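You operate a simulated robot arm through the tools that you are given. There is no shell and no other tool. Be economical: measure what you need, move in short steps, check, and stop when the job is done.

You are at the controls of a simulated robot arm. One attempt, no reset.

## Task
Set pressure and speed from the green card, then test the feeder both ways.
Fine: wire out till the white lamp lights, then back into the tip, by the green and yellow buttons; switch off after.

Only the result counts: the job must be done as asked and must still hold three seconds after the hand-in. Knocking over, shifting, dropping, spilling or breaking anything else fails it.

## Robot
A 6-joint arm with a two-finger parallel gripper, fixed in place. Base frame: the origin is at the foot of the arm, x ahead of it, y to its left, z up. Units: cm, degrees, N and s.
With the tool pointing down near the work surface it reaches from about 24 to 64 cm from the base axis. Its first joint turns from -66.0 to 66.0 degrees. Payload 2.7 kg.
The TCP is the grasp point between the finger pads, 2.3 cm short of the fingertips. In the tool frame z runs along the fingers and y along their closing line. Largest opening 9.4 cm; finger width 3.8, thickness 1; the body of the gripper, 5.4 by 9.6 cm, starts 3.9 cm behind the TCP.
Orientation is that of the tool frame in the base frame, as a unit quaternion [x, y, z, w]. With the fingers straight down and closing along the base's y, the tool's x points along the base's -x, its y along +y and its z along -z.

## Interface
- The arm moves only by the tool nudge_tool. Its argument "commands" is a list of rows, each a list of 6 numbers: the shift along the tool's x, y, z in cm, then the turn, a rotation vector about the tool's x, y, z in degrees. In form: [[tx, ty, tz, wx, wy, wz], ...]. A call has 1 to 12 rows; each row shifts and turns the commanded pose from where the row before left it, along the tool's axes as they then stand. "fingers" is the finger opening in cm, from 0 to 9.4, set as the call begins (left out, the last holds). Each row takes 0.2 s and may step no farther than 5 cm and 8.6 degrees from the row before; otherwise, or with a gripper value out of range, the whole call is refused. A pose out of reach is approached as far as the arm can. The call stops where the force on the tool passes 40 N (or 10 N more than at its start, if that is more) or the arm is blocked; 0.2 s more then pass. The fingers move at their own pace (about 4.5 cm/s each) and stop on an object; they squeeze with about 22 N. The grip force told is the motor's: it shows also when the fingers shut on nothing. Time passes only in rows, and 0.2 s behind the last, so rows that do not move let the fingers close. It gives the time, the measured TCP pose, the force on the tool (base axes), the opening and the grip force at its end, in the units of the frame above (readings bear some noise).
- Cameras (640 x 400 px; columns grow to the right, rows downward): "scene" is fixed at [6.93, -42.98, 139.88]; the picture's right is [0.81, -0.58, 0.00], its down [-0.36, -0.51, -0.78] and it looks along [0.46, 0.63, -0.62] (base axes); focal length 332 px, centre (320, 200). "wrist" rides on the gripper at [-3.9, 0, -4.4] in the tool frame; the picture's right is [0.00, -1.00, 0.00], its down [0.97, 0.00, -0.24] and it looks along [0.24, 0.00, 0.97] (tool axes); focal length 218 px, centre (320, 200). There is no depth. A picture from a camera that has moved, and an enlarged one, comes with that camera's place and axes in the base frame and with its lens.
- camera(camera): a new picture of that camera. It takes no simulated time.
- enlarge(camera, box): a new picture of the part [left, top, right, bottom] of that camera's present view, enlarged. It takes no simulated time.
- close_job(): hands the job in; it is judged then, once.

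Work in short steps. Places have to be worked out from the pictures, the camera data and where the tool is seen: move nearer, look again, correct. Check each grasp and each placing, and mend what went wrong. You have 120 turns and 68 pictures in all, those below and enlarged ones among them. Open the gripper and draw the arm clear of the work before you hand the job in, unless the task says otherwise; then end with one line.

The tools are called after "Emit:" as name(argument=value, ...) on one line, values as JSON. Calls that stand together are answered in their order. nudge_tool: Moves the arm, as the interface text tells. Its arguments: {"type":"object","properties":{"commands":{"type":"array","items":{"type":"array","items":{"type":"number"}}},"fingers":{"type":"number"}},"required":["commands"]} The other tools are called the same way: camera (camera) takes a picture; enlarge (camera, box) takes an enlarged picture of a part of a camera's view; close_job () hands the job in.

At the start:

```text
clock: 0.0
position: [38.59, -24.82, 117.45]
tool_rot: [0.001, 1.0, 0.0, 0.001]
force: [0.6, 0.0, 0.6]
gripper_width: 9.43
finger_force: 0.0
```

scene: 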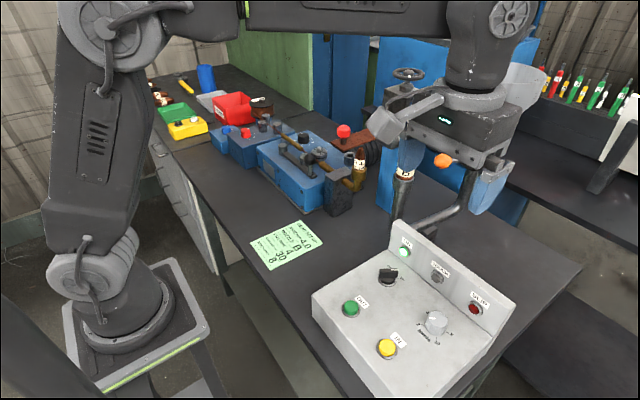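
wrist: 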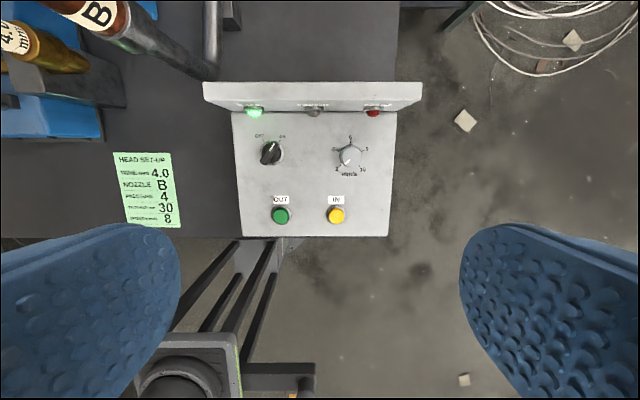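

I start by reading the card, the panel and the feeder closely.

Emit:
enlarge(camera="wrist", box=[110, 145, 190, 235])

Emit:
enlarge(camera="wrist", box=[200, 75, 430, 240])

Emit:
enlarge(camera="scene", box=[300, 210, 530, 400])

Emit:
enlarge(camera="scene", box=[200, 80, 430, 220])

```text
4.44 times, centred on (150, 190) of wrist
camera zoom: at [42.65, -24.91, 121.88], right [0.0, -1.0, 0.0], down [-0.97, 0.0, 0.24], along [-0.24, 0.0, -0.97], focal length 970 px, centre (1076, 244)
```

zoom: 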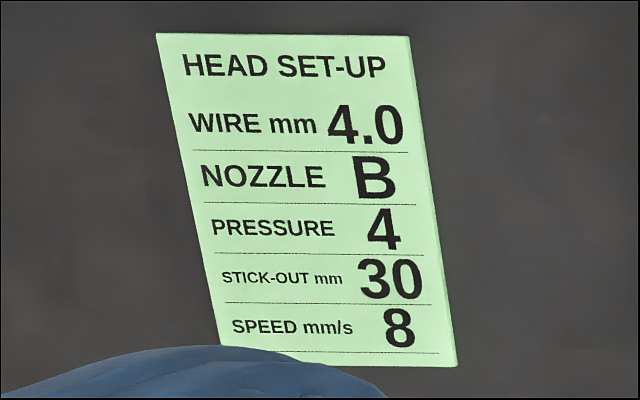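

```text
2.42 times, centred on (315, 158) of wrist
camera zoom: at [42.65, -24.91, 121.88], right [0.0, -1.0, 0.0], down [-0.97, 0.0, 0.24], along [-0.24, 0.0, -0.97], focal length 529 px, centre (332, 303)
```

zoom: 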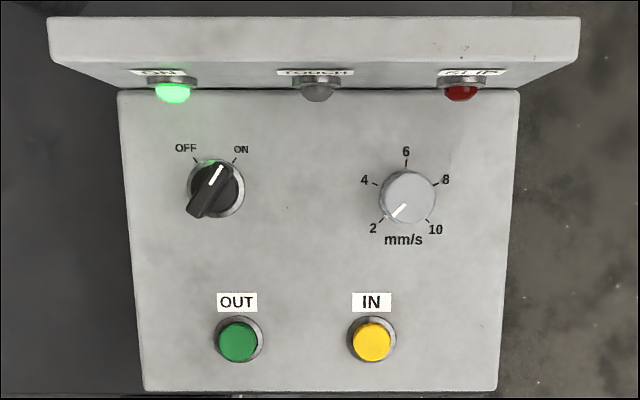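

```text
2.11 times, centred on (415, 305) of scene
camera zoom: at [6.93, -42.98, 139.88], right [0.81, -0.58, 0.0], down [-0.36, -0.51, -0.78], along [0.46, 0.63, -0.62], focal length 698 px, centre (120, -21)
```

zoom: 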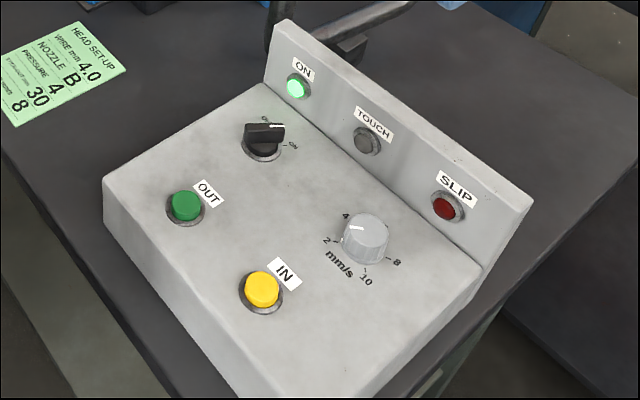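

```text
2.78 times, centred on (315, 150) of scene
camera zoom: at [6.93, -42.98, 139.88], right [0.81, -0.58, 0.0], down [-0.36, -0.51, -0.78], along [0.46, 0.63, -0.62], focal length 922 px, centre (334, 339)
```

zoom: 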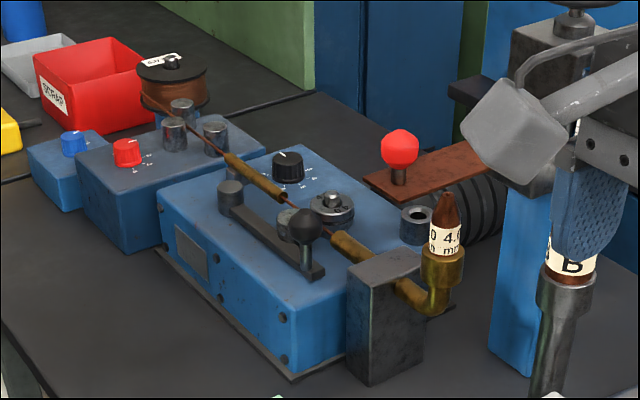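

The card says pressure 4 and speed 8; the power switch already points to ON and the speed knob is at 2. I keep high and swing towards the feeder to look at its dials from above.

Emit:
nudge_tool(commands=[[0.5, 4.5, -0.7, 0, 0, 0], [0.5, 4.5, -0.7, 0, 0, 0], [0.5, 4.5, -0.7, 0, 0, 0], [0.5, 4.5, -0.7, 0, 0, 0], [0.5, 4.5, -0.7, 0, 0, 0], [0.5, 4.5, -0.7, 0, 0, 0], [0.5, 4.5, -0.7, 0, 0, 0], [0, 4.5, 0, 0, 0, 0], [0, 4.5, 0, 0, 0, 0]])

Emit:
camera(camera="wrist")

Emit:
camera(camera="scene")

```text
clock: 2.0
position: [35.02, 15.96, 122.87]
tool_rot: [0.0, 1.0, 0.0, 0.001]
force: [0.7, 0.7, 0.2]
gripper_width: 9.42
finger_force: 0.1
```

```text
61 pictures are left
camera wrist: at [39.09, 15.83, 127.16], right [0.0, -1.0, 0.0], down [-0.97, 0.0, 0.24], along [-0.24, 0.0, -0.97], focal length 218 px, centre (320, 200)
```

wrist: 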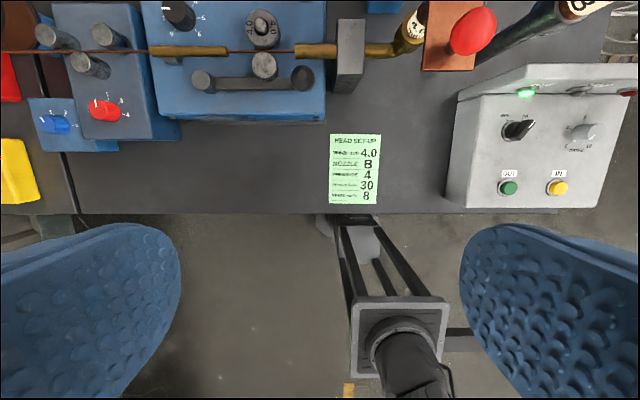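

```text
60 pictures are left
```

scene: 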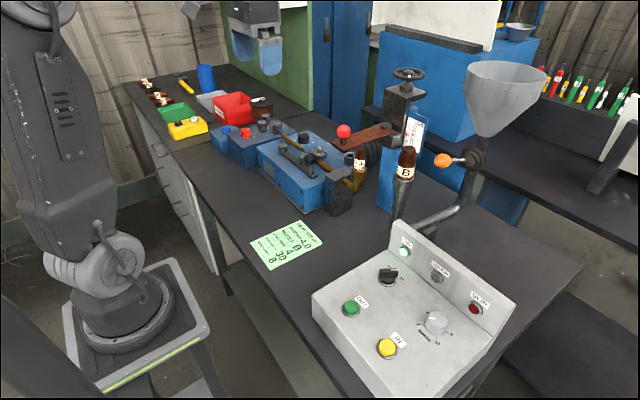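

I see two knobs (blue, red) on a straightener and a black dial on the feeder; I need their labels. Move ahead a bit and enlarge.

Emit:
nudge_tool(commands=[[-4, 3, 0, 0, 0, 0], [-4, 3, 0, 0, 0, 0], [-4, 3, 0, 0, 0, 0]])

Emit:
camera(camera="wrist")

```text
clock: 2.8
position: [46.94, 24.47, 122.65]
tool_rot: [0.0, 1.0, -0.002, 0.0]
force: [0.8, -0.1, -0.2]
gripper_width: 9.39
finger_force: 0.0
```

```text
59 pictures are left
camera wrist: at [51.0, 24.42, 127.01], right [0.0, -1.0, 0.0], down [-0.97, 0.0, 0.24], along [-0.24, 0.0, -0.97], focal length 218 px, centre (320, 200)
```

wrist: 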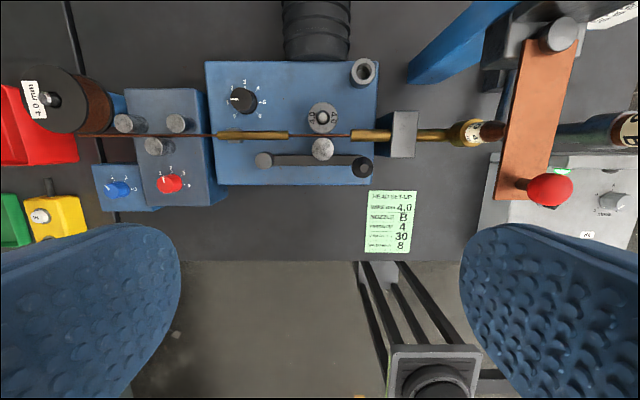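

Emit:
enlarge(camera="wrist", box=[200, 60, 390, 190])

Emit:
enlarge(camera="wrist", box=[80, 80, 220, 215])

Emit:
enlarge(camera="wrist", box=[400, 0, 640, 220])

```text
3.08 times, centred on (295, 125) of wrist
camera zoom: at [51.0, 24.42, 127.01], right [0.0, -1.0, 0.0], down [-0.97, 0.0, 0.24], along [-0.24, 0.0, -0.97], focal length 672 px, centre (397, 431)
```

zoom: 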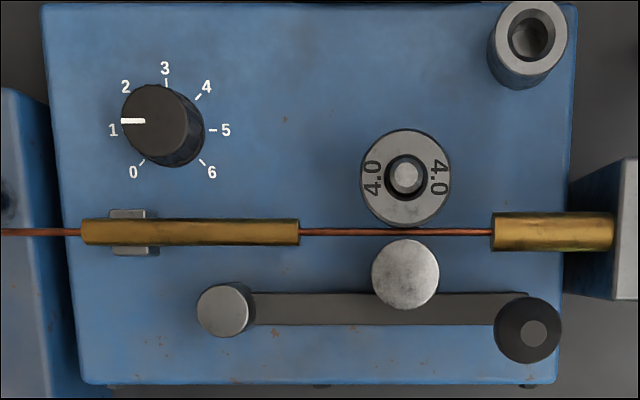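

```text
2.96 times, centred on (150, 148) of wrist
camera zoom: at [51.0, 24.42, 127.01], right [0.0, -1.0, 0.0], down [-0.97, 0.0, 0.24], along [-0.24, 0.0, -0.97], focal length 647 px, centre (824, 356)
```

zoom: 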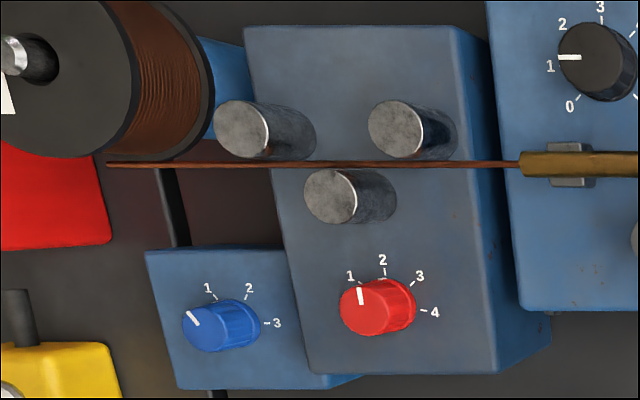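

```text
1.82 times, centred on (520, 110) of wrist
camera zoom: at [51.0, 24.42, 127.01], right [0.0, -1.0, 0.0], down [-0.97, 0.0, 0.24], along [-0.24, 0.0, -0.97], focal length 397 px, centre (-44, 364)
```

zoom: 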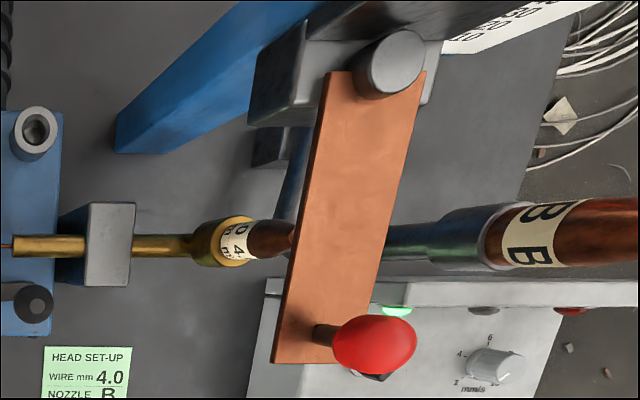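

The black 0–6 dial on the feeder body is the roll pressure (now 1); I place it at about (57.6, 36, 91.5), at the edge of reach. I move over it, high, to check reach and refine.

Emit:
nudge_tool(commands=[[-2, 2.9, 2, 0, 0, 0], [-2, 2.9, 2, 0, 0, 0], [-2, 2.9, 2, 0, 0, 0], [-2, 2.8, 2, 0, 0, 0], [-1, 0, 2, 0, 0, 0]], fingers=6)

Emit:
camera(camera="wrist")

```text
clock: 4.0
position: [50.82, 31.45, 111.69]
tool_rot: [0.0, 1.0, 0.0, 0.0]
force: [-0.3, 0.1, -0.1]
gripper_width: 6.0
finger_force: 0.1
out of reach, approached as far as the arm can: row 1, 2, 3, 4
```

```text
55 pictures are left
camera wrist: at [54.81, 31.41, 116.16], right [0.0, -1.0, 0.0], down [-0.97, 0.0, 0.24], along [-0.24, 0.0, -0.97], focal length 218 px, centre (320, 200)
```

wrist: 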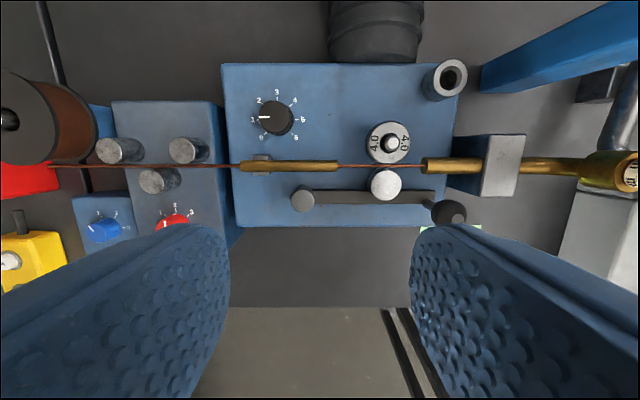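

Knob estimate holds: (57.7, 36.2). I lower toward z 95 and push outwards to see how far the arm goes.

Emit:
nudge_tool(commands=[[0, 0, 4, 0, 0, 0], [0, 0, 4, 0, 0, 0], [-2, 1, 2, 0, 0, 0], [-2, 1, 2, 0, 0, 0], [-2, 2, 0, 0, 0, 0], [-0.8, 1, 0, 0, 0, 0], [0, 0, 0, 0, 0, 0]])

```text
clock: 5.6
position: [54.14, 33.09, 98.95]
tool_rot: [-0.001, 1.0, 0.0, 0.0]
force: [-0.6, 0.3, 0.3]
gripper_width: 6.01
finger_force: 0.0
out of reach, approached as far as the arm can: row 4, 5, 6
```

Straight down, the reach ends near radius 63.5, and the knob is at about 68. So I yaw to make the closing line tangential and tilt the fingers outwards ~18°.

Emit:
nudge_tool(commands=[[0, 0, 0, 0, 0, -8], [0, 0, 0, 0, 0, -8], [0, 0, 0, 0, 0, -8], [0, 0, 0, 0, 0, -8], [0, 0, 0, 0, -6, 0], [0, 0, 0, 0, -6, 0], [0, 0, 0, 0, -6, 0], [0, 0, 0, 0, 0, 0]])

Emit:
camera(camera="wrist")

```text
clock: 7.4
position: [54.03, 32.96, 99.05]
tool_rot: [-0.272, 0.949, 0.043, 0.151]
force: [-0.6, 0.1, 0.1]
gripper_width: 5.98
finger_force: 0.1
```

```text
54 pictures are left
camera wrist: at [56.13, 34.13, 104.38], right [0.53, -0.85, 0.0], down [-0.85, -0.53, -0.07], along [0.06, 0.04, -1.0], focal length 218 px, centre (320, 200)
```

wrist: 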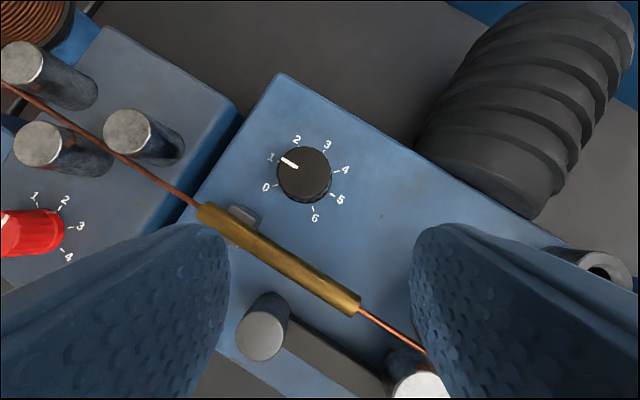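

The camera now looks straight down on the dial: axis at (57.8, 36.3), diameter ~3.1 cm. I approach above it, pre-turned by −34°, with 5 cm opening.

Emit:
nudge_tool(commands=[[-1.3, 0.45, 1.5, 0, 0, 0], [-1.32, 0.42, 1.5, 0, 0, 0], [0, 0, 1.5, 0, 0, 0], [0, 0, 0, 0, 0, -8.5], [0, 0, 0, 0, 0, -8.5], [0, 0, 0, 0, 0, -8.5], [0, 0, 0, 0, 0, -8.5], [0, 0, 0, 0, 0, 0]], fingers=5)

Emit:
camera(camera="wrist")

Emit:
enlarge(camera="scene", box=[210, 60, 390, 220])

```text
clock: 9.2
position: [56.93, 35.81, 95.63]
tool_rot: [-0.539, 0.828, -0.003, 0.157]
force: [-0.2, 0.3, 0.1]
gripper_width: 5.0
finger_force: 0.1
```

```text
53 pictures are left
camera wrist: at [57.26, 38.49, 100.77], right [0.89, -0.42, 0.17], down [-0.42, -0.91, -0.02], along [0.17, -0.06, -0.98], focal length 218 px, centre (320, 200)
```

wrist: 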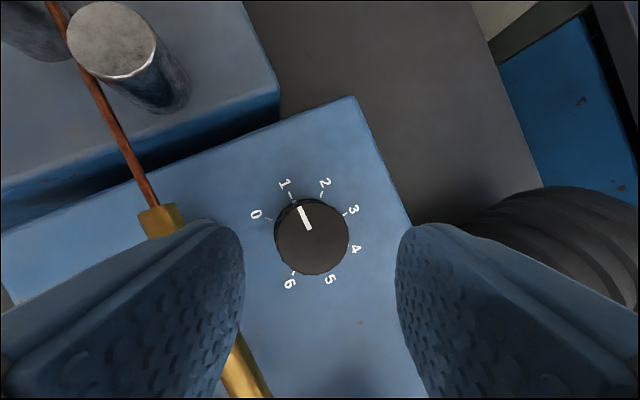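

```text
2.50 times, centred on (300, 140) of scene
camera zoom: at [6.93, -42.98, 139.88], right [0.81, -0.58, 0.0], down [-0.36, -0.51, -0.78], along [0.46, 0.63, -0.62], focal length 829 px, centre (370, 350)
```

zoom: 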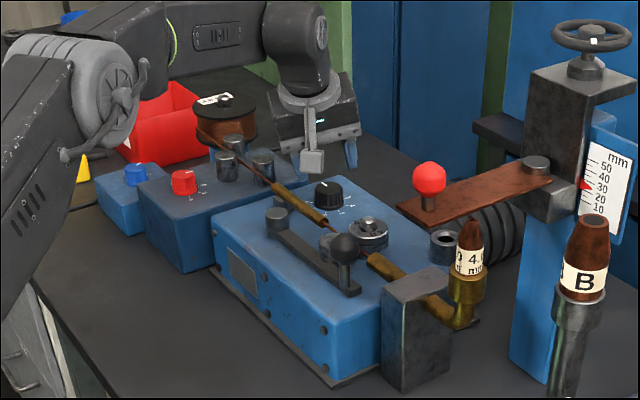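

The dial axis refines to (58.1, 36.6), top near z 90.4, which lies straight along the tool axis. I also see the touch plate spans over the tip with its slide at 30. I descend along the tool in small steps, then close.

Emit:
nudge_tool(commands=[[0, 0, 1.2, 0, 0, 0], [0, 0, 1.2, 0, 0, 0], [0, 0, 0.8, 0, 0, 0], [0, 0, 0.5, 0, 0, 0], [0, 0, 0.4, 0, 0, 0], [0, 0, 0, 0, 0, 0]])

Emit:
camera(camera="wrist")

```text
clock: 10.6
position: [58.01, 36.33, 91.81]
tool_rot: [-0.539, 0.828, -0.003, 0.158]
force: [-5.3, -5.0, 9.3]
gripper_width: 5.09
finger_force: 1.0
```

```text
51 pictures are left
camera wrist: at [58.38, 39.04, 96.92], right [0.89, -0.42, 0.17], down [-0.42, -0.91, -0.02], along [0.17, -0.06, -0.98], focal length 218 px, centre (320, 200)
```

wrist: 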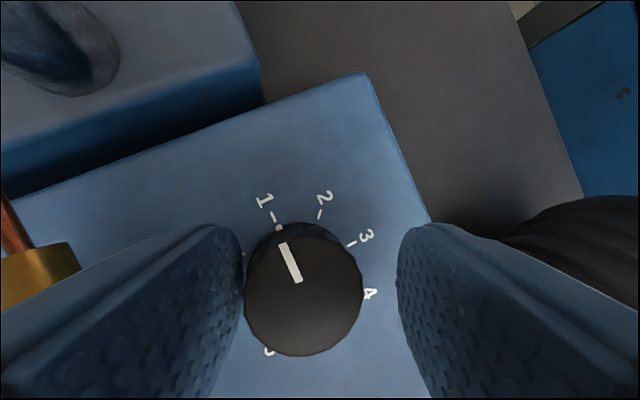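

A light contact (~10 N), knob slightly nearer the left finger. I back off 0.3 cm, shift to centre and close on the knob.

Emit:
nudge_tool(commands=[[0, 0.3, -0.3, 0, 0, 0], [0, 0, 0, 0, 0, 0]])

Emit:
nudge_tool(commands=[[0, 0, 0, 0, 0, 0], [0, 0, 0, 0, 0, 0], [0, 0, 0, 0, 0, 0]], fingers=0)

Emit:
camera(camera="wrist")

```text
clock: 11.2
position: [57.55, 36.48, 92.0]
tool_rot: [-0.538, 0.829, -0.003, 0.156]
force: [0.0, -0.1, 0.1]
gripper_width: 4.98
finger_force: 0.1
```

```text
clock: 12.0
position: [57.5, 36.63, 91.93]
tool_rot: [-0.539, 0.828, -0.002, 0.155]
force: [-14.9, 7.1, -1.6]
gripper_width: 3.77
finger_force: 45.3
```

```text
50 pictures are left
camera wrist: at [57.86, 39.29, 97.09], right [0.89, -0.42, 0.17], down [-0.42, -0.91, -0.02], along [0.16, -0.06, -0.99], focal length 218 px, centre (320, 200)
```

wrist: 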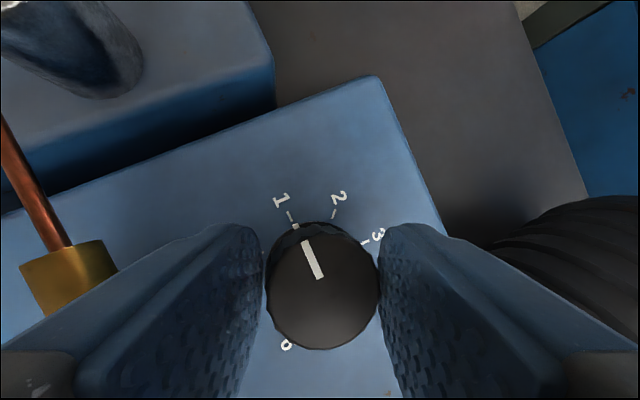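

The knob is held (width 3.77). I turn clockwise about the tool axis in steps.

Emit:
nudge_tool(commands=[[0, 0, 0, 0, 0, 6], [0, 0, 0, 0, 0, 6], [0, 0, 0, 0, 0, 6], [0, 0, 0, 0, 0, 6], [0, 0, 0, 0, 0, 6], [0, 0, 0, 0, 0, 0]])

Emit:
camera(camera="wrist")

```text
clock: 13.4
position: [57.69, 36.46, 92.03]
tool_rot: [-0.305, 0.939, 0.038, 0.153]
force: [-8.8, 0.0, 3.8]
gripper_width: 3.63
finger_force: 44.7
```

```text
49 pictures are left
camera wrist: at [59.6, 37.86, 97.37], right [0.58, -0.81, 0.02], down [-0.81, -0.58, -0.07], along [0.07, 0.03, -1.0], focal length 218 px, centre (320, 200)
```

wrist: 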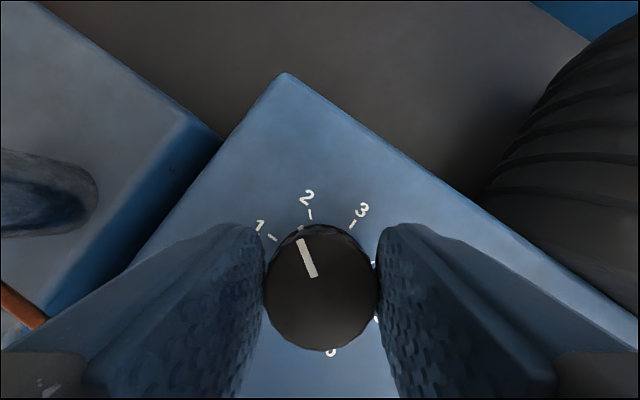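

The dial follows without slip (now ~1.7). Continue another 48°.

Emit:
nudge_tool(commands=[[0, 0, 0, 0, 0, 8], [0, 0, 0, 0, 0, 8], [0, 0, 0, 0, 0, 8], [0, 0, 0, 0, 0, 8], [0, 0, 0, 0, 0, 8], [0, 0, 0, 0, 0, 8], [0, 0, 0, 0, 0, 0]])

Emit:
camera(camera="wrist")

```text
clock: 14.9
position: [57.78, 36.03, 92.03]
tool_rot: [0.1, 0.983, 0.089, 0.125]
force: [-7.2, -5.4, 6.1]
gripper_width: 3.8
finger_force: 44.9
stopped in row 7: the force on the tool passed its limit (the readings are from after the stop); the commanded pose is now the measured one
```

```text
48 pictures are left
camera wrist: at [60.46, 34.46, 97.11], right [-0.17, -0.96, -0.2], down [-0.98, 0.18, 0.01], along [0.03, 0.2, -0.98], focal length 218 px, centre (320, 200)
```

wrist: 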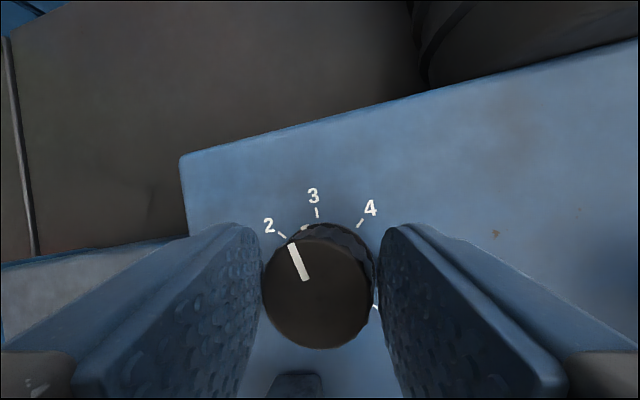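

Dial at ~2.55; the stroke end is reached. I open, back off, turn back 78°, and regrip.

Emit:
nudge_tool(commands=[[0, 0, 0, 0, 0, 0], [0, 0, -1, 0, 0, 0], [0, 0, -1.3, 0, 0, 0], [0, 0, 0, 0, 0, -8.5], [0, 0, 0, 0, 0, -8.5], [0, 0, 0, 0, 0, -8.5], [0, 0, 0, 0, 0, -8.5], [0, 0, 0, 0, 0, -8.5], [0, 0, 0, 0, 0, -8.5], [0, 0, 0, 0, 0, -8.5], [0, 0, 0, 0, 0, -8.5], [0, 0, 0, 0, 0, -8.5]], fingers=5.2)

Emit:
nudge_tool(commands=[[-0.4, 0.5, 0, 0, 0, 0], [0, 0, 0, 0, 0, 0]])

Emit:
camera(camera="wrist")

```text
clock: 17.5
position: [57.26, 35.74, 94.15]
tool_rot: [-0.531, 0.833, -0.006, 0.156]
force: [0.0, 0.2, 0.7]
gripper_width: 5.19
finger_force: 0.0
```

```text
clock: 18.1
position: [56.91, 36.45, 94.16]
tool_rot: [-0.53, 0.833, -0.005, 0.155]
force: [-0.7, 0.0, -0.1]
gripper_width: 5.22
finger_force: 0.1
```

```text
47 pictures are left
camera wrist: at [57.41, 39.17, 99.36], right [0.88, -0.44, 0.17], down [-0.44, -0.9, -0.02], along [0.16, -0.06, -0.98], focal length 218 px, centre (320, 200)
```

wrist: 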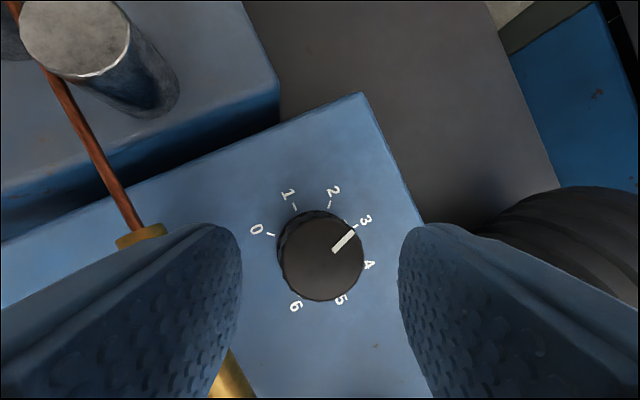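

Pointer direction reads ~2.65; about 60° more is needed. I descend and grip again.

Emit:
nudge_tool(commands=[[0, 0, 1, 0, 0, 0], [0, 0, 1.2, 0, 0, 0], [0, 0, 0, 0, 0, 0]])

Emit:
nudge_tool(commands=[[0, 0, 0, 0, 0, 0], [0, 0, 0, 0, 0, 0], [0, 0, 0, 0, 0, 8], [0, 0, 0, 0, 0, 8], [0, 0, 0, 0, 0, 8], [0, 0, 0, 0, 0, 8], [0, 0, 0, 0, 0, 8], [0, 0, 0, 0, 0, 8], [0, 0, 0, 0, 0, 8], [0, 0, 0, 0, 0, 0]], fingers=0)

Emit:
camera(camera="wrist")

```text
clock: 18.9
position: [57.6, 36.78, 92.08]
tool_rot: [-0.53, 0.834, -0.006, 0.154]
force: [0.9, 1.2, -0.7]
gripper_width: 5.22
finger_force: 0.0
```

```text
clock: 21.1
position: [57.72, 36.29, 92.25]
tool_rot: [-0.074, 0.985, 0.064, 0.142]
force: [3.2, -25.8, 19.5]
gripper_width: 3.62
finger_force: 44.6
```

```text
46 pictures are left
camera wrist: at [60.39, 36.02, 97.55], right [0.17, -0.98, -0.11], down [-0.99, -0.16, -0.05], along [0.03, 0.11, -0.99], focal length 218 px, centre (320, 200)
```

wrist: 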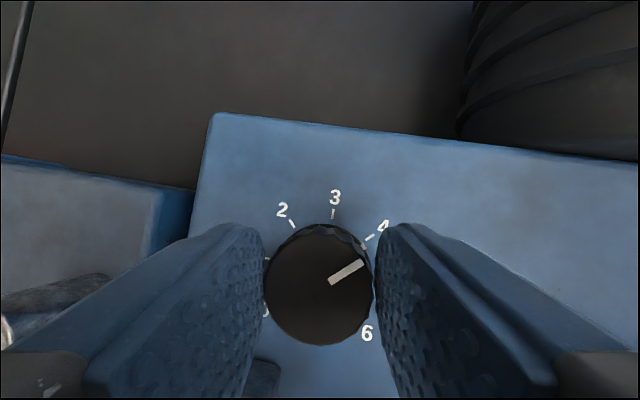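

It looks near 4, perhaps slightly past. I release and back off to measure.

Emit:
nudge_tool(commands=[[0, 0, 0, 0, 0, 0], [0, 0, -1, 0, 0, 0], [0, 0, -2, 0, 0, 0], [0, 0, -1, 0, 0, 0], [0, 0, 0, 0, 0, 0]], fingers=5.2)

Emit:
enlarge(camera="wrist", box=[240, 120, 420, 300])

```text
clock: 22.3
position: [56.45, 36.18, 95.93]
tool_rot: [-0.077, 0.985, 0.067, 0.139]
force: [0.3, 0.1, -0.3]
gripper_width: 5.19
finger_force: 0.0
```

```text
2.22 times, centred on (330, 210) of wrist
camera zoom: at [59.12, 35.91, 101.28], right [0.17, -0.98, -0.11], down [-0.99, -0.17, -0.05], along [0.03, 0.12, -0.99], focal length 485 px, centre (298, 178)
```

zoom: 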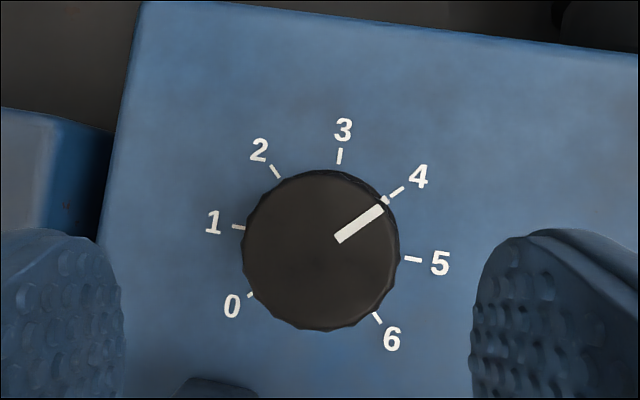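

The pointer and tick mark are aligned with 4. I lift away, level the tool, and travel back high over to the panel.

Emit:
nudge_tool(commands=[[0, 0, -4, 0, 0, 0], [0, 0, -4, 0, 0, 0], [0, 0, -2, 0, 0, 0], [0, 0, 0, 2.2, 5.6, 0], [0, 0, 0, 2.2, 5.6, 0], [0, 0, 0, 2.2, 5.6, 0], [0, 0, 0, 0, 0, 8], [3, -2, -3, 0, 0, 0], [3, -2, -3, 0, 0, 0], [3, -2, -3, 0, 0, 0], [3, -2, -3, 0, 0, 0], [3, -2, -3, 0, 0, 0]])

```text
clock: 24.9
position: [37.49, 23.3, 119.75]
tool_rot: [-0.008, 1.0, -0.001, -0.002]
force: [-0.2, -1.0, 0.4]
gripper_width: 5.19
finger_force: 0.1
out of reach, approached as far as the arm can: row 6
```

Now swing to the panel side at height.

Emit:
nudge_tool(commands=[[0.5, -4.6, -0.2, 0, 0, 0], [0.5, -4.6, -0.2, 0, 0, 0], [0.5, -4.6, -0.2, 0, 0, 0], [0.5, -4.6, 0, 0, 0, 0], [0, -4.6, 0, 0, 0, 0], [0, -4.6, 0, 0, 0, 0], [0, -4.6, 0, 0, 0, 0], [0, -4.6, 0, 0, 0, 0], [0, -4.6, 0, 0, 0, 0], [0, -4.6, 0, 0, 0, 0], [0, -4.6, 0, 0, 0, 0], [0, 0, 0, 0, 0, 0]])

Emit:
nudge_tool(commands=[[0, -1, 4, 0, 0, 0], [0, -1, 4, 0, 0, 0], [0, -0.5, 4, 0, 0, 0], [0, 0, 3, 0, 0, 0], [0, 0, 0, 0, 0, 0]])

Emit:
camera(camera="wrist")

```text
clock: 27.5
position: [36.04, -27.68, 120.67]
tool_rot: [-0.008, 1.0, -0.001, -0.002]
force: [0.2, -0.1, -0.3]
gripper_width: 5.18
finger_force: 0.0
```

```text
clock: 28.7
position: [36.01, -29.95, 105.41]
tool_rot: [-0.008, 1.0, -0.001, -0.002]
force: [-0.5, 0.5, 0.2]
gripper_width: 5.22
finger_force: 0.2
```

```text
44 pictures are left
camera wrist: at [40.08, -30.0, 109.74], right [0.02, -1.0, 0.0], down [-0.97, -0.01, 0.24], along [-0.24, -0.01, -0.97], focal length 218 px, centre (320, 200)
```

wrist: 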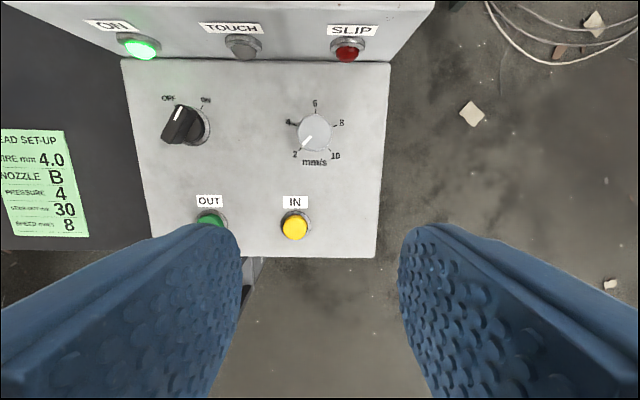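

The speed knob top is at about (41.3, −29.6, 89.6), pointing to 2; 8 is ~200° clockwise. I go above it, tilt 7° away from the lamp riser, and pre-turn −50°.

Emit:
nudge_tool(commands=[[-2.6, 0.17, 3, 0, 0, 0], [-2.7, 0.17, 3, 0, 0, 0], [0, 0, 3, 0, -7, 0], [0, 0, 0, 0, 0, -8.4], [0, 0, 0, 0, 0, -8.4], [0, 0, 0, 0, 0, -8.4], [0, 0, 0, 0, 0, -8.4], [0, 0, 0, 0, 0, -8.4], [0, 0, 0, 0, 0, -8.4], [0, 0, 0, 0, 0, 0]], fingers=4.6)

Emit:
camera(camera="wrist")

Emit:
camera(camera="scene")

```text
clock: 30.9
position: [41.54, -29.55, 96.79]
tool_rot: [-0.433, 0.899, -0.026, 0.052]
force: [-1.6, 0.1, 0.1]
gripper_width: 4.58
finger_force: 0.1
```

```text
43 pictures are left
camera wrist: at [43.44, -26.61, 101.37], right [0.78, -0.62, 0.09], down [-0.63, -0.76, 0.17], along [-0.03, -0.19, -0.98], focal length 218 px, centre (320, 200)
```

wrist: 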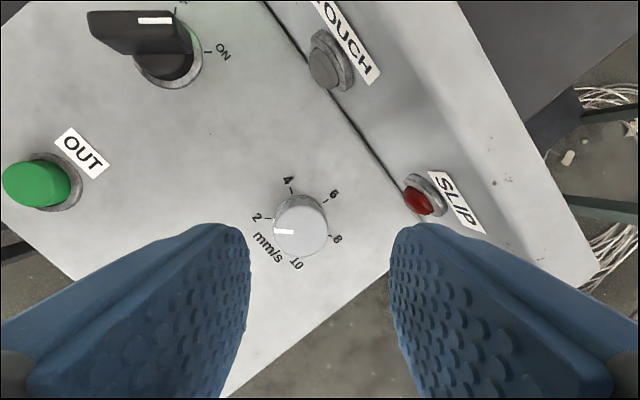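

```text
42 pictures are left
```

scene: 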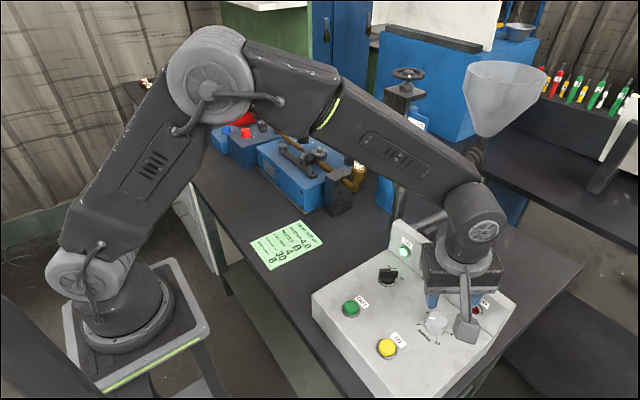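

A cube-shaped attachment hangs on the tool's +x side; I need its height before descending over the panel.

Emit:
enlarge(camera="scene", box=[380, 210, 540, 370])

```text
2.50 times, centred on (460, 290) of scene
camera zoom: at [6.93, -42.98, 139.88], right [0.81, -0.58, 0.0], down [-0.36, -0.51, -0.78], along [0.46, 0.63, -0.62], focal length 829 px, centre (-30, -25)
```

zoom: 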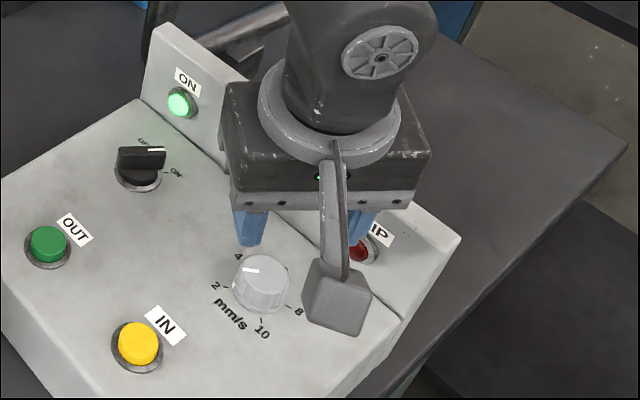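

The cube sits ~9 cm above the TCP, so it is no issue. I descend over the knob, lining up on (41.1, −29.55).

Emit:
nudge_tool(commands=[[0.7, 0.9, 0, 0, 0, 0], [0, 0, 2, 0, 0, 0], [0, 0, 2, 0, 0, 0], [0, 0, 1, 0, 0, 0], [0, 0, 0.6, 0, 0, 0], [0, 0, 0, 0, 0, 0]])

Emit:
camera(camera="wrist")

```text
clock: 32.3
position: [41.03, -29.69, 91.15]
tool_rot: [-0.432, 0.9, -0.025, 0.053]
force: [0.6, -0.5, -0.2]
gripper_width: 4.6
finger_force: 0.0
```

```text
40 pictures are left
camera wrist: at [43.01, -26.59, 95.64], right [0.77, -0.63, 0.09], down [-0.63, -0.76, 0.17], along [-0.03, -0.19, -0.98], focal length 218 px, centre (320, 200)
```

wrist: 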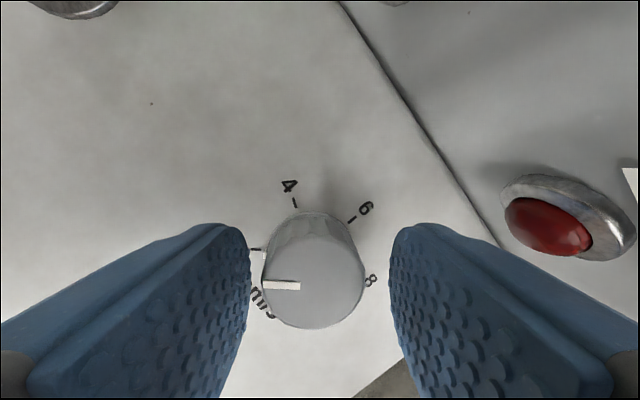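

The knob is well between the fingers. I go 0.4 lower, grip and turn ~84° clockwise.

Emit:
nudge_tool(commands=[[0, 0, 0.4, 0, 0, 0], [0, 0, 0, 0, 0, 0]])

Emit:
nudge_tool(commands=[[0, 0, 0, 0, 0, 0], [0, 0, 0, 0, 0, 0], [0, 0, 0, 0, 0, 8], [0, 0, 0, 0, 0, 8], [0, 0, 0, 0, 0, 8], [0, 0, 0, 0, 0, 8], [0, 0, 0, 0, 0, 8], [0, 0, 0, 0, 0, 8], [0, 0, 0, 0, 0, 8], [0, 0, 0, 0, 0, 8], [0, 0, 0, 0, 0, 8], [0, 0, 0, 0, 0, 8]], fingers=0)

Emit:
camera(camera="wrist")

```text
clock: 32.9
position: [41.01, -29.5, 90.55]
tool_rot: [-0.432, 0.9, -0.026, 0.053]
force: [0.0, -0.6, 0.5]
gripper_width: 4.59
finger_force: 0.1
```

```text
clock: 35.5
position: [40.87, -29.71, 90.6]
tool_rot: [0.249, 0.967, 0.014, 0.057]
force: [-13.5, 11.6, 2.8]
gripper_width: 3.24
finger_force: 45.2
```

```text
39 pictures are left
camera wrist: at [43.96, -31.57, 95.29], right [-0.48, -0.88, -0.06], down [-0.87, 0.47, 0.14], along [-0.09, 0.11, -0.99], focal length 218 px, centre (320, 200)
```

wrist: 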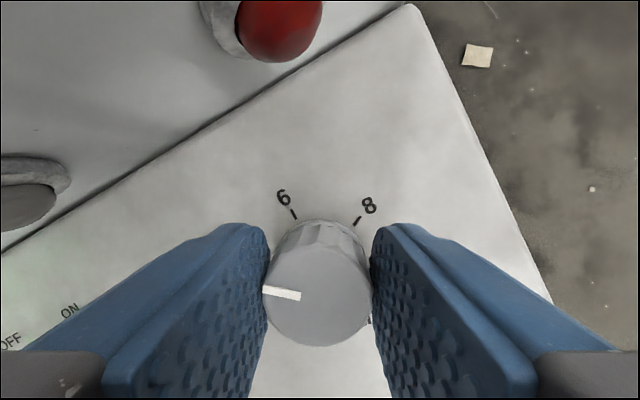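

It turned ~80° without slip. Three more rows, then release, lift, turn back 104° for a regrip.

Emit:
nudge_tool(commands=[[0, 0, 0, 0, 0, 8], [0, 0, 0, 0, 0, 8], [0, 0, 0, 0, 0, 8], [0, 0, 0, 0, 0, 0]])

Emit:
nudge_tool(commands=[[0, 0, 0, 0, 0, 0], [0, 0, -1, 0, 0, 0], [0, 0, -1.5, 0, 0, 0], [0, 0, 0, 0, 0, -8.4], [0, 0, 0, 0, 0, -8.4], [0, 0, 0, 0, 0, -8.4], [0, 0, 0, 0, 0, -8.4], [0, 0, 0, 0, 0, -8.4], [0, 0, 0, 0, 0, -8.4], [0, 0, 0, 0, 0, -8.4], [0, 0, 0, 0, 0, -8.4], [0, 0, 0, 0, 0, -8.4]], fingers=4.6)

Emit:
nudge_tool(commands=[[0, 0, 0, 0, 0, -8.4], [0, 0, 0, 0, 0, -8.4], [0, 0, 0, 0, 0, -8.4], [0, 0, 0, 0, 0, -8.4], [0, 0, 0, 0, 0, 0]])

Emit:
camera(camera="wrist")

```text
clock: 36.5
position: [40.97, -29.66, 90.54]
tool_rot: [0.445, 0.894, 0.025, 0.051]
force: [-21.3, -5.8, -3.3]
gripper_width: 3.29
finger_force: 44.8
```

```text
clock: 39.1
position: [40.72, -29.63, 92.98]
tool_rot: [-0.199, 0.978, -0.013, 0.057]
force: [0.3, -0.1, 0.2]
gripper_width: 4.61
finger_force: 0.1
```

```text
clock: 40.3
position: [40.91, -29.62, 93.03]
tool_rot: [-0.474, 0.879, -0.029, 0.051]
force: [0.1, -0.9, 0.1]
gripper_width: 4.57
finger_force: 0.0
```

```text
38 pictures are left
camera wrist: at [42.56, -26.39, 97.64], right [0.83, -0.55, 0.1], down [-0.56, -0.81, 0.18], along [-0.02, -0.2, -0.98], focal length 218 px, centre (320, 200)
```

wrist: 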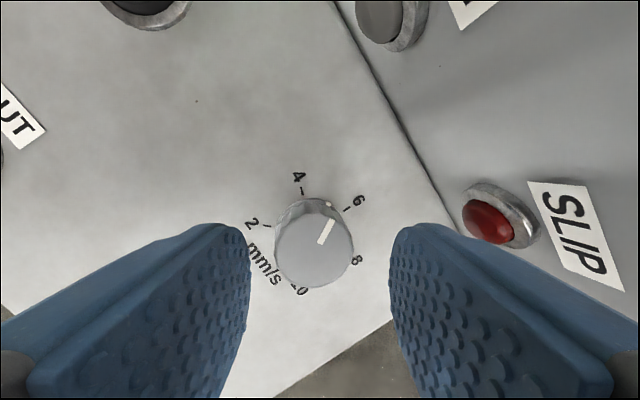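

Pointer is at ~5.1; ~98° more to reach 8. I descend, grip and turn.

Emit:
nudge_tool(commands=[[0, 0, 1.2, 0, 0, 0], [0, 0, 1.2, 0, 0, 0], [0, 0, 0, 0, 0, 0]])

Emit:
nudge_tool(commands=[[0, 0, 0, 0, 0, 0], [0, 0, 0, 0, 0, 0], [0, 0, 0, 0, 0, 8.2], [0, 0, 0, 0, 0, 8.2], [0, 0, 0, 0, 0, 8.2], [0, 0, 0, 0, 0, 8.2], [0, 0, 0, 0, 0, 8.2], [0, 0, 0, 0, 0, 8.2], [0, 0, 0, 0, 0, 8.2], [0, 0, 0, 0, 0, 8.2], [0, 0, 0, 0, 0, 8.2], [0, 0, 0, 0, 0, 8.2]], fingers=0)

Emit:
nudge_tool(commands=[[0, 0, 0, 0, 0, 8], [0, 0, 0, 0, 0, 8], [0, 0, 0, 0, 0, 0]])

Emit:
nudge_tool(commands=[[0, 0, 0, 0, 0, 0], [0, 0, -1, 0, 0, 0], [0, 0, -2, 0, 0, 0], [0, 0, -2, 0, 0, 0], [0, 0, 0, 0, 0, 0]], fingers=4.6)

Emit:
camera(camera="wrist")

```text
clock: 41.1
position: [41.0, -29.46, 90.69]
tool_rot: [-0.472, 0.879, -0.028, 0.052]
force: [-0.2, -0.2, 0.8]
gripper_width: 4.63
finger_force: 0.0
```

```text
clock: 43.7
position: [41.01, -29.62, 90.66]
tool_rot: [0.221, 0.974, 0.013, 0.056]
force: [-16.3, 7.6, -5.1]
gripper_width: 3.22
finger_force: 44.7
```

```text
clock: 44.5
position: [41.0, -29.65, 90.68]
tool_rot: [0.354, 0.933, 0.02, 0.055]
force: [-21.7, -3.5, -1.6]
gripper_width: 3.26
finger_force: 45.2
```

```text
clock: 45.7
position: [40.71, -29.75, 95.36]
tool_rot: [0.353, 0.934, 0.021, 0.055]
force: [0.4, -0.3, -0.3]
gripper_width: 4.59
finger_force: 0.1
```

```text
37 pictures are left
camera wrist: at [43.13, -32.32, 100.19], right [-0.66, -0.75, -0.08], down [-0.75, 0.64, 0.15], along [-0.06, 0.16, -0.99], focal length 218 px, centre (320, 200)
```

wrist: 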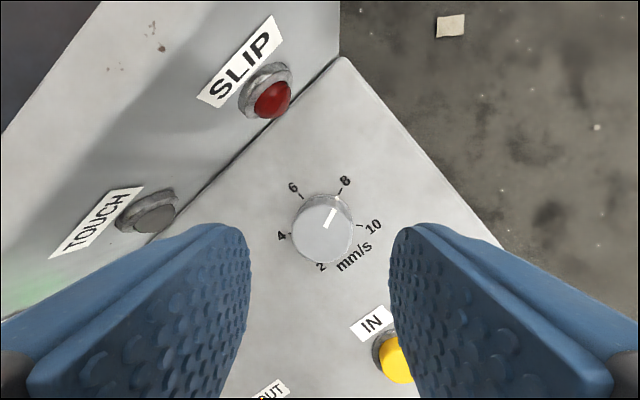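

Emit:
enlarge(camera="wrist", box=[260, 160, 400, 280])

```text
3.33 times, centred on (330, 220) of wrist
camera zoom: at [43.13, -32.32, 100.19], right [-0.66, -0.75, -0.08], down [-0.75, 0.64, 0.15], along [-0.06, 0.16, -0.99], focal length 728 px, centre (287, 133)
```

zoom: 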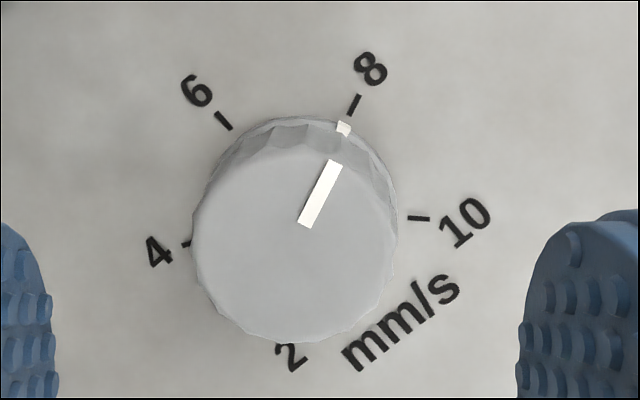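

Skirt mark and pointer line up with 8. Now I go to the OUT button at about (31.7, −18.6), fingers closed, tool straight down.

Emit:
nudge_tool(commands=[[0, 0, -3, 0, 0, -8.4], [0, 0, 0, 0, 0, -8.4], [0, 0, 0, 0, 0, -8.4], [0, 0, 0, 0, 0, -8.4], [0, 0, 0, 0, 0, -8.4], [0, 0, 0, 0, 7, 0], [3, 3.7, 0, 0, 0, 0], [3, 3.7, 0, 0, 0, 0], [2.9, 3.7, 0, 0, 0, 0], [0, 0, 3, 0, 0, 0], [0, 0, 0, 0, 0, 0]], fingers=0)

Emit:
camera(camera="wrist")

Emit:
camera(camera="scene")

```text
clock: 48.1
position: [31.24, -18.67, 95.5]
tool_rot: [-0.004, 1.0, -0.001, -0.002]
force: [0.6, 0.6, 0.8]
gripper_width: 0.0
finger_force: 21.9
```

```text
35 pictures are left
camera wrist: at [35.3, -18.72, 99.82], right [0.01, -1.0, 0.0], down [-0.97, -0.01, 0.24], along [-0.24, 0.0, -0.97], focal length 218 px, centre (320, 200)
```

wrist: 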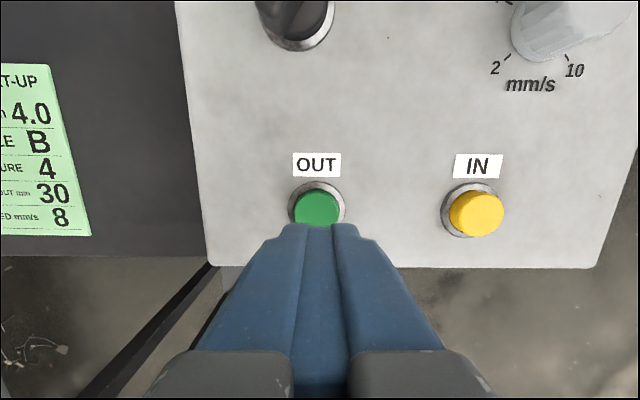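

```text
34 pictures are left
```

scene: 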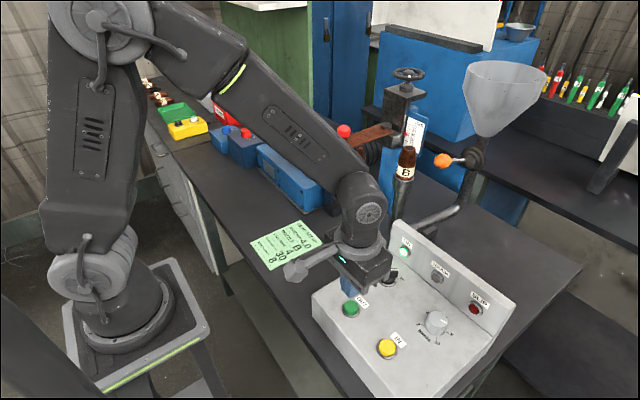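

OUT centre is at (32.0, −18.6); the TOUCH lamp is visible in the scene view. I shift 0.7 ahead and descend to just above the button.

Emit:
nudge_tool(commands=[[-0.7, 0.05, 2, 0, 0, 0], [0, 0, 2, 0, 0, 0], [0, 0, 0.5, 0, 0, 0], [0, 0, 0, 0, 0, 0]])

Emit:
enlarge(camera="scene", box=[310, 220, 510, 380])

```text
clock: 49.1
position: [31.83, -18.64, 90.98]
tool_rot: [-0.004, 1.0, -0.001, -0.002]
force: [-0.3, -0.8, 0.3]
gripper_width: 0.0
finger_force: 21.7
```

```text
2.50 times, centred on (410, 300) of scene
camera zoom: at [6.93, -42.98, 139.88], right [0.81, -0.58, 0.0], down [-0.36, -0.51, -0.78], along [0.46, 0.63, -0.62], focal length 829 px, centre (95, -50)
```

zoom: 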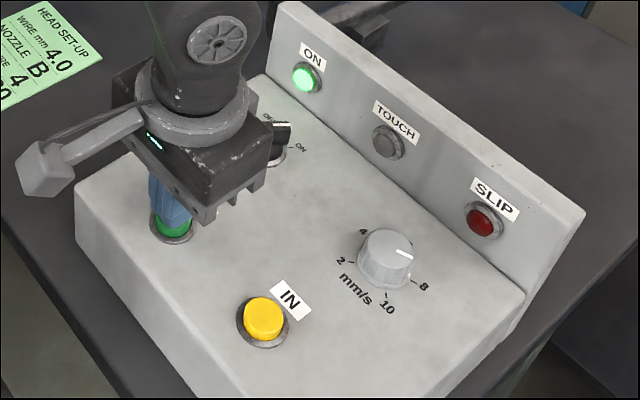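

Tips are just over the green button. I press down in small steps and watch the force.

Emit:
nudge_tool(commands=[[0, 0, 0.3, 0, 0, 0], [0, 0, 0.3, 0, 0, 0]])

Emit:
nudge_tool(commands=[[0, 0, 0.2, 0, 0, 0], [0, 0, 0, 0, 0, 0]])

Emit:
camera(camera="scene")

```text
clock: 49.7
position: [31.85, -18.69, 90.44]
tool_rot: [-0.005, 1.0, -0.001, -0.001]
force: [-0.1, -1.7, 5.2]
gripper_width: 0.0
finger_force: 22.0
```

```text
clock: 50.3
position: [31.78, -18.56, 90.44]
tool_rot: [-0.004, 1.0, -0.001, -0.001]
force: [-1.4, -4.8, 13.4]
gripper_width: 0.0
finger_force: 22.0
```

```text
32 pictures are left
```

scene: 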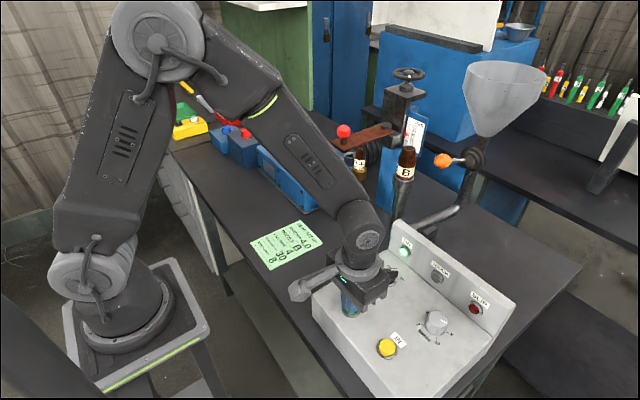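

Contact at 13 N; the nozzle tip is visible now. I hold about a second and look at the tip.

Emit:
nudge_tool(commands=[[0, 0, 0.1, 0, 0, 0], [0, 0, 0, 0, 0, 0], [0, 0, 0, 0, 0, 0]])

Emit:
enlarge(camera="scene", box=[320, 110, 440, 190])

```text
clock: 51.1
position: [31.91, -18.46, 90.29]
tool_rot: [-0.005, 1.0, -0.001, -0.002]
force: [-4.6, -3.8, 16.8]
gripper_width: 0.0
finger_force: 22.2
```

```text
5.00 times, centred on (380, 150) of scene
camera zoom: at [6.9, -42.98, 139.88], right [0.81, -0.58, 0.0], down [-0.36, -0.51, -0.78], along [0.46, 0.63, -0.62], focal length 1657 px, centre (20, 450)
```

zoom: 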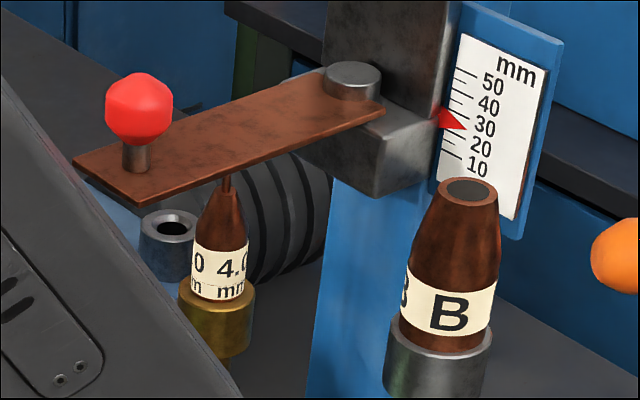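

Wire is emerging toward the plate. I keep holding and check the lamp.

Emit:
nudge_tool(commands=[[0, 0, 0, 0, 0, 0], [0, 0, 0, 0, 0, 0], [0, 0, 0, 0, 0, 0], [0, 0, 0, 0, 0, 0]])

Emit:
enlarge(camera="scene", box=[330, 110, 530, 330])

```text
clock: 52.1
position: [31.71, -18.53, 90.27]
tool_rot: [-0.004, 1.0, 0.0, -0.002]
force: [-1.9, -2.6, 16.7]
gripper_width: 0.0
finger_force: 22.1
```

```text
1.82 times, centred on (430, 220) of scene
camera zoom: at [6.9, -42.98, 139.89], right [0.81, -0.58, 0.0], down [-0.36, -0.51, -0.78], along [0.46, 0.63, -0.62], focal length 603 px, centre (120, 164)
```

zoom: 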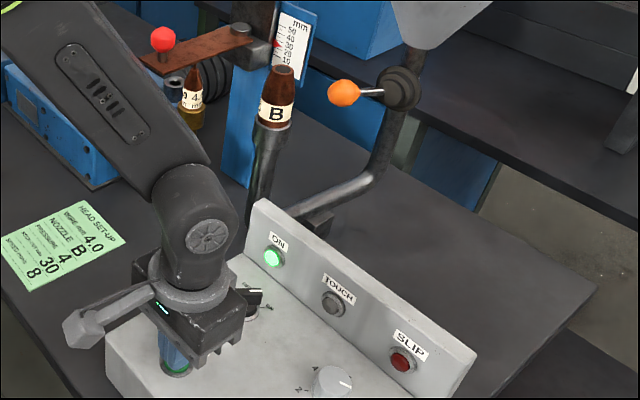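

Not lit yet (expected ~3.8 s in all). Hold on in short pieces.

Emit:
nudge_tool(commands=[[0, 0, 0, 0, 0, 0], [0, 0, 0, 0, 0, 0], [0, 0, 0, 0, 0, 0]])

Emit:
enlarge(camera="scene", box=[320, 110, 500, 330])

```text
clock: 52.9
position: [31.88, -18.48, 90.21]
tool_rot: [-0.004, 1.0, -0.001, -0.002]
force: [-2.0, -0.7, 16.8]
gripper_width: 0.03
finger_force: 21.6
```

```text
1.82 times, centred on (410, 220) of scene
camera zoom: at [6.91, -42.97, 139.89], right [0.81, -0.58, 0.0], down [-0.36, -0.51, -0.78], along [0.46, 0.63, -0.62], focal length 603 px, centre (156, 164)
```

zoom: 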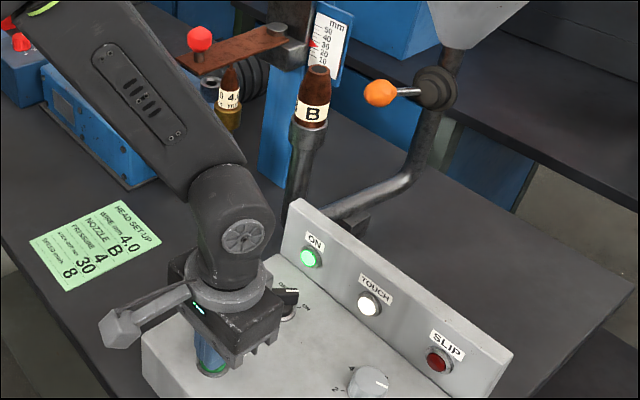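

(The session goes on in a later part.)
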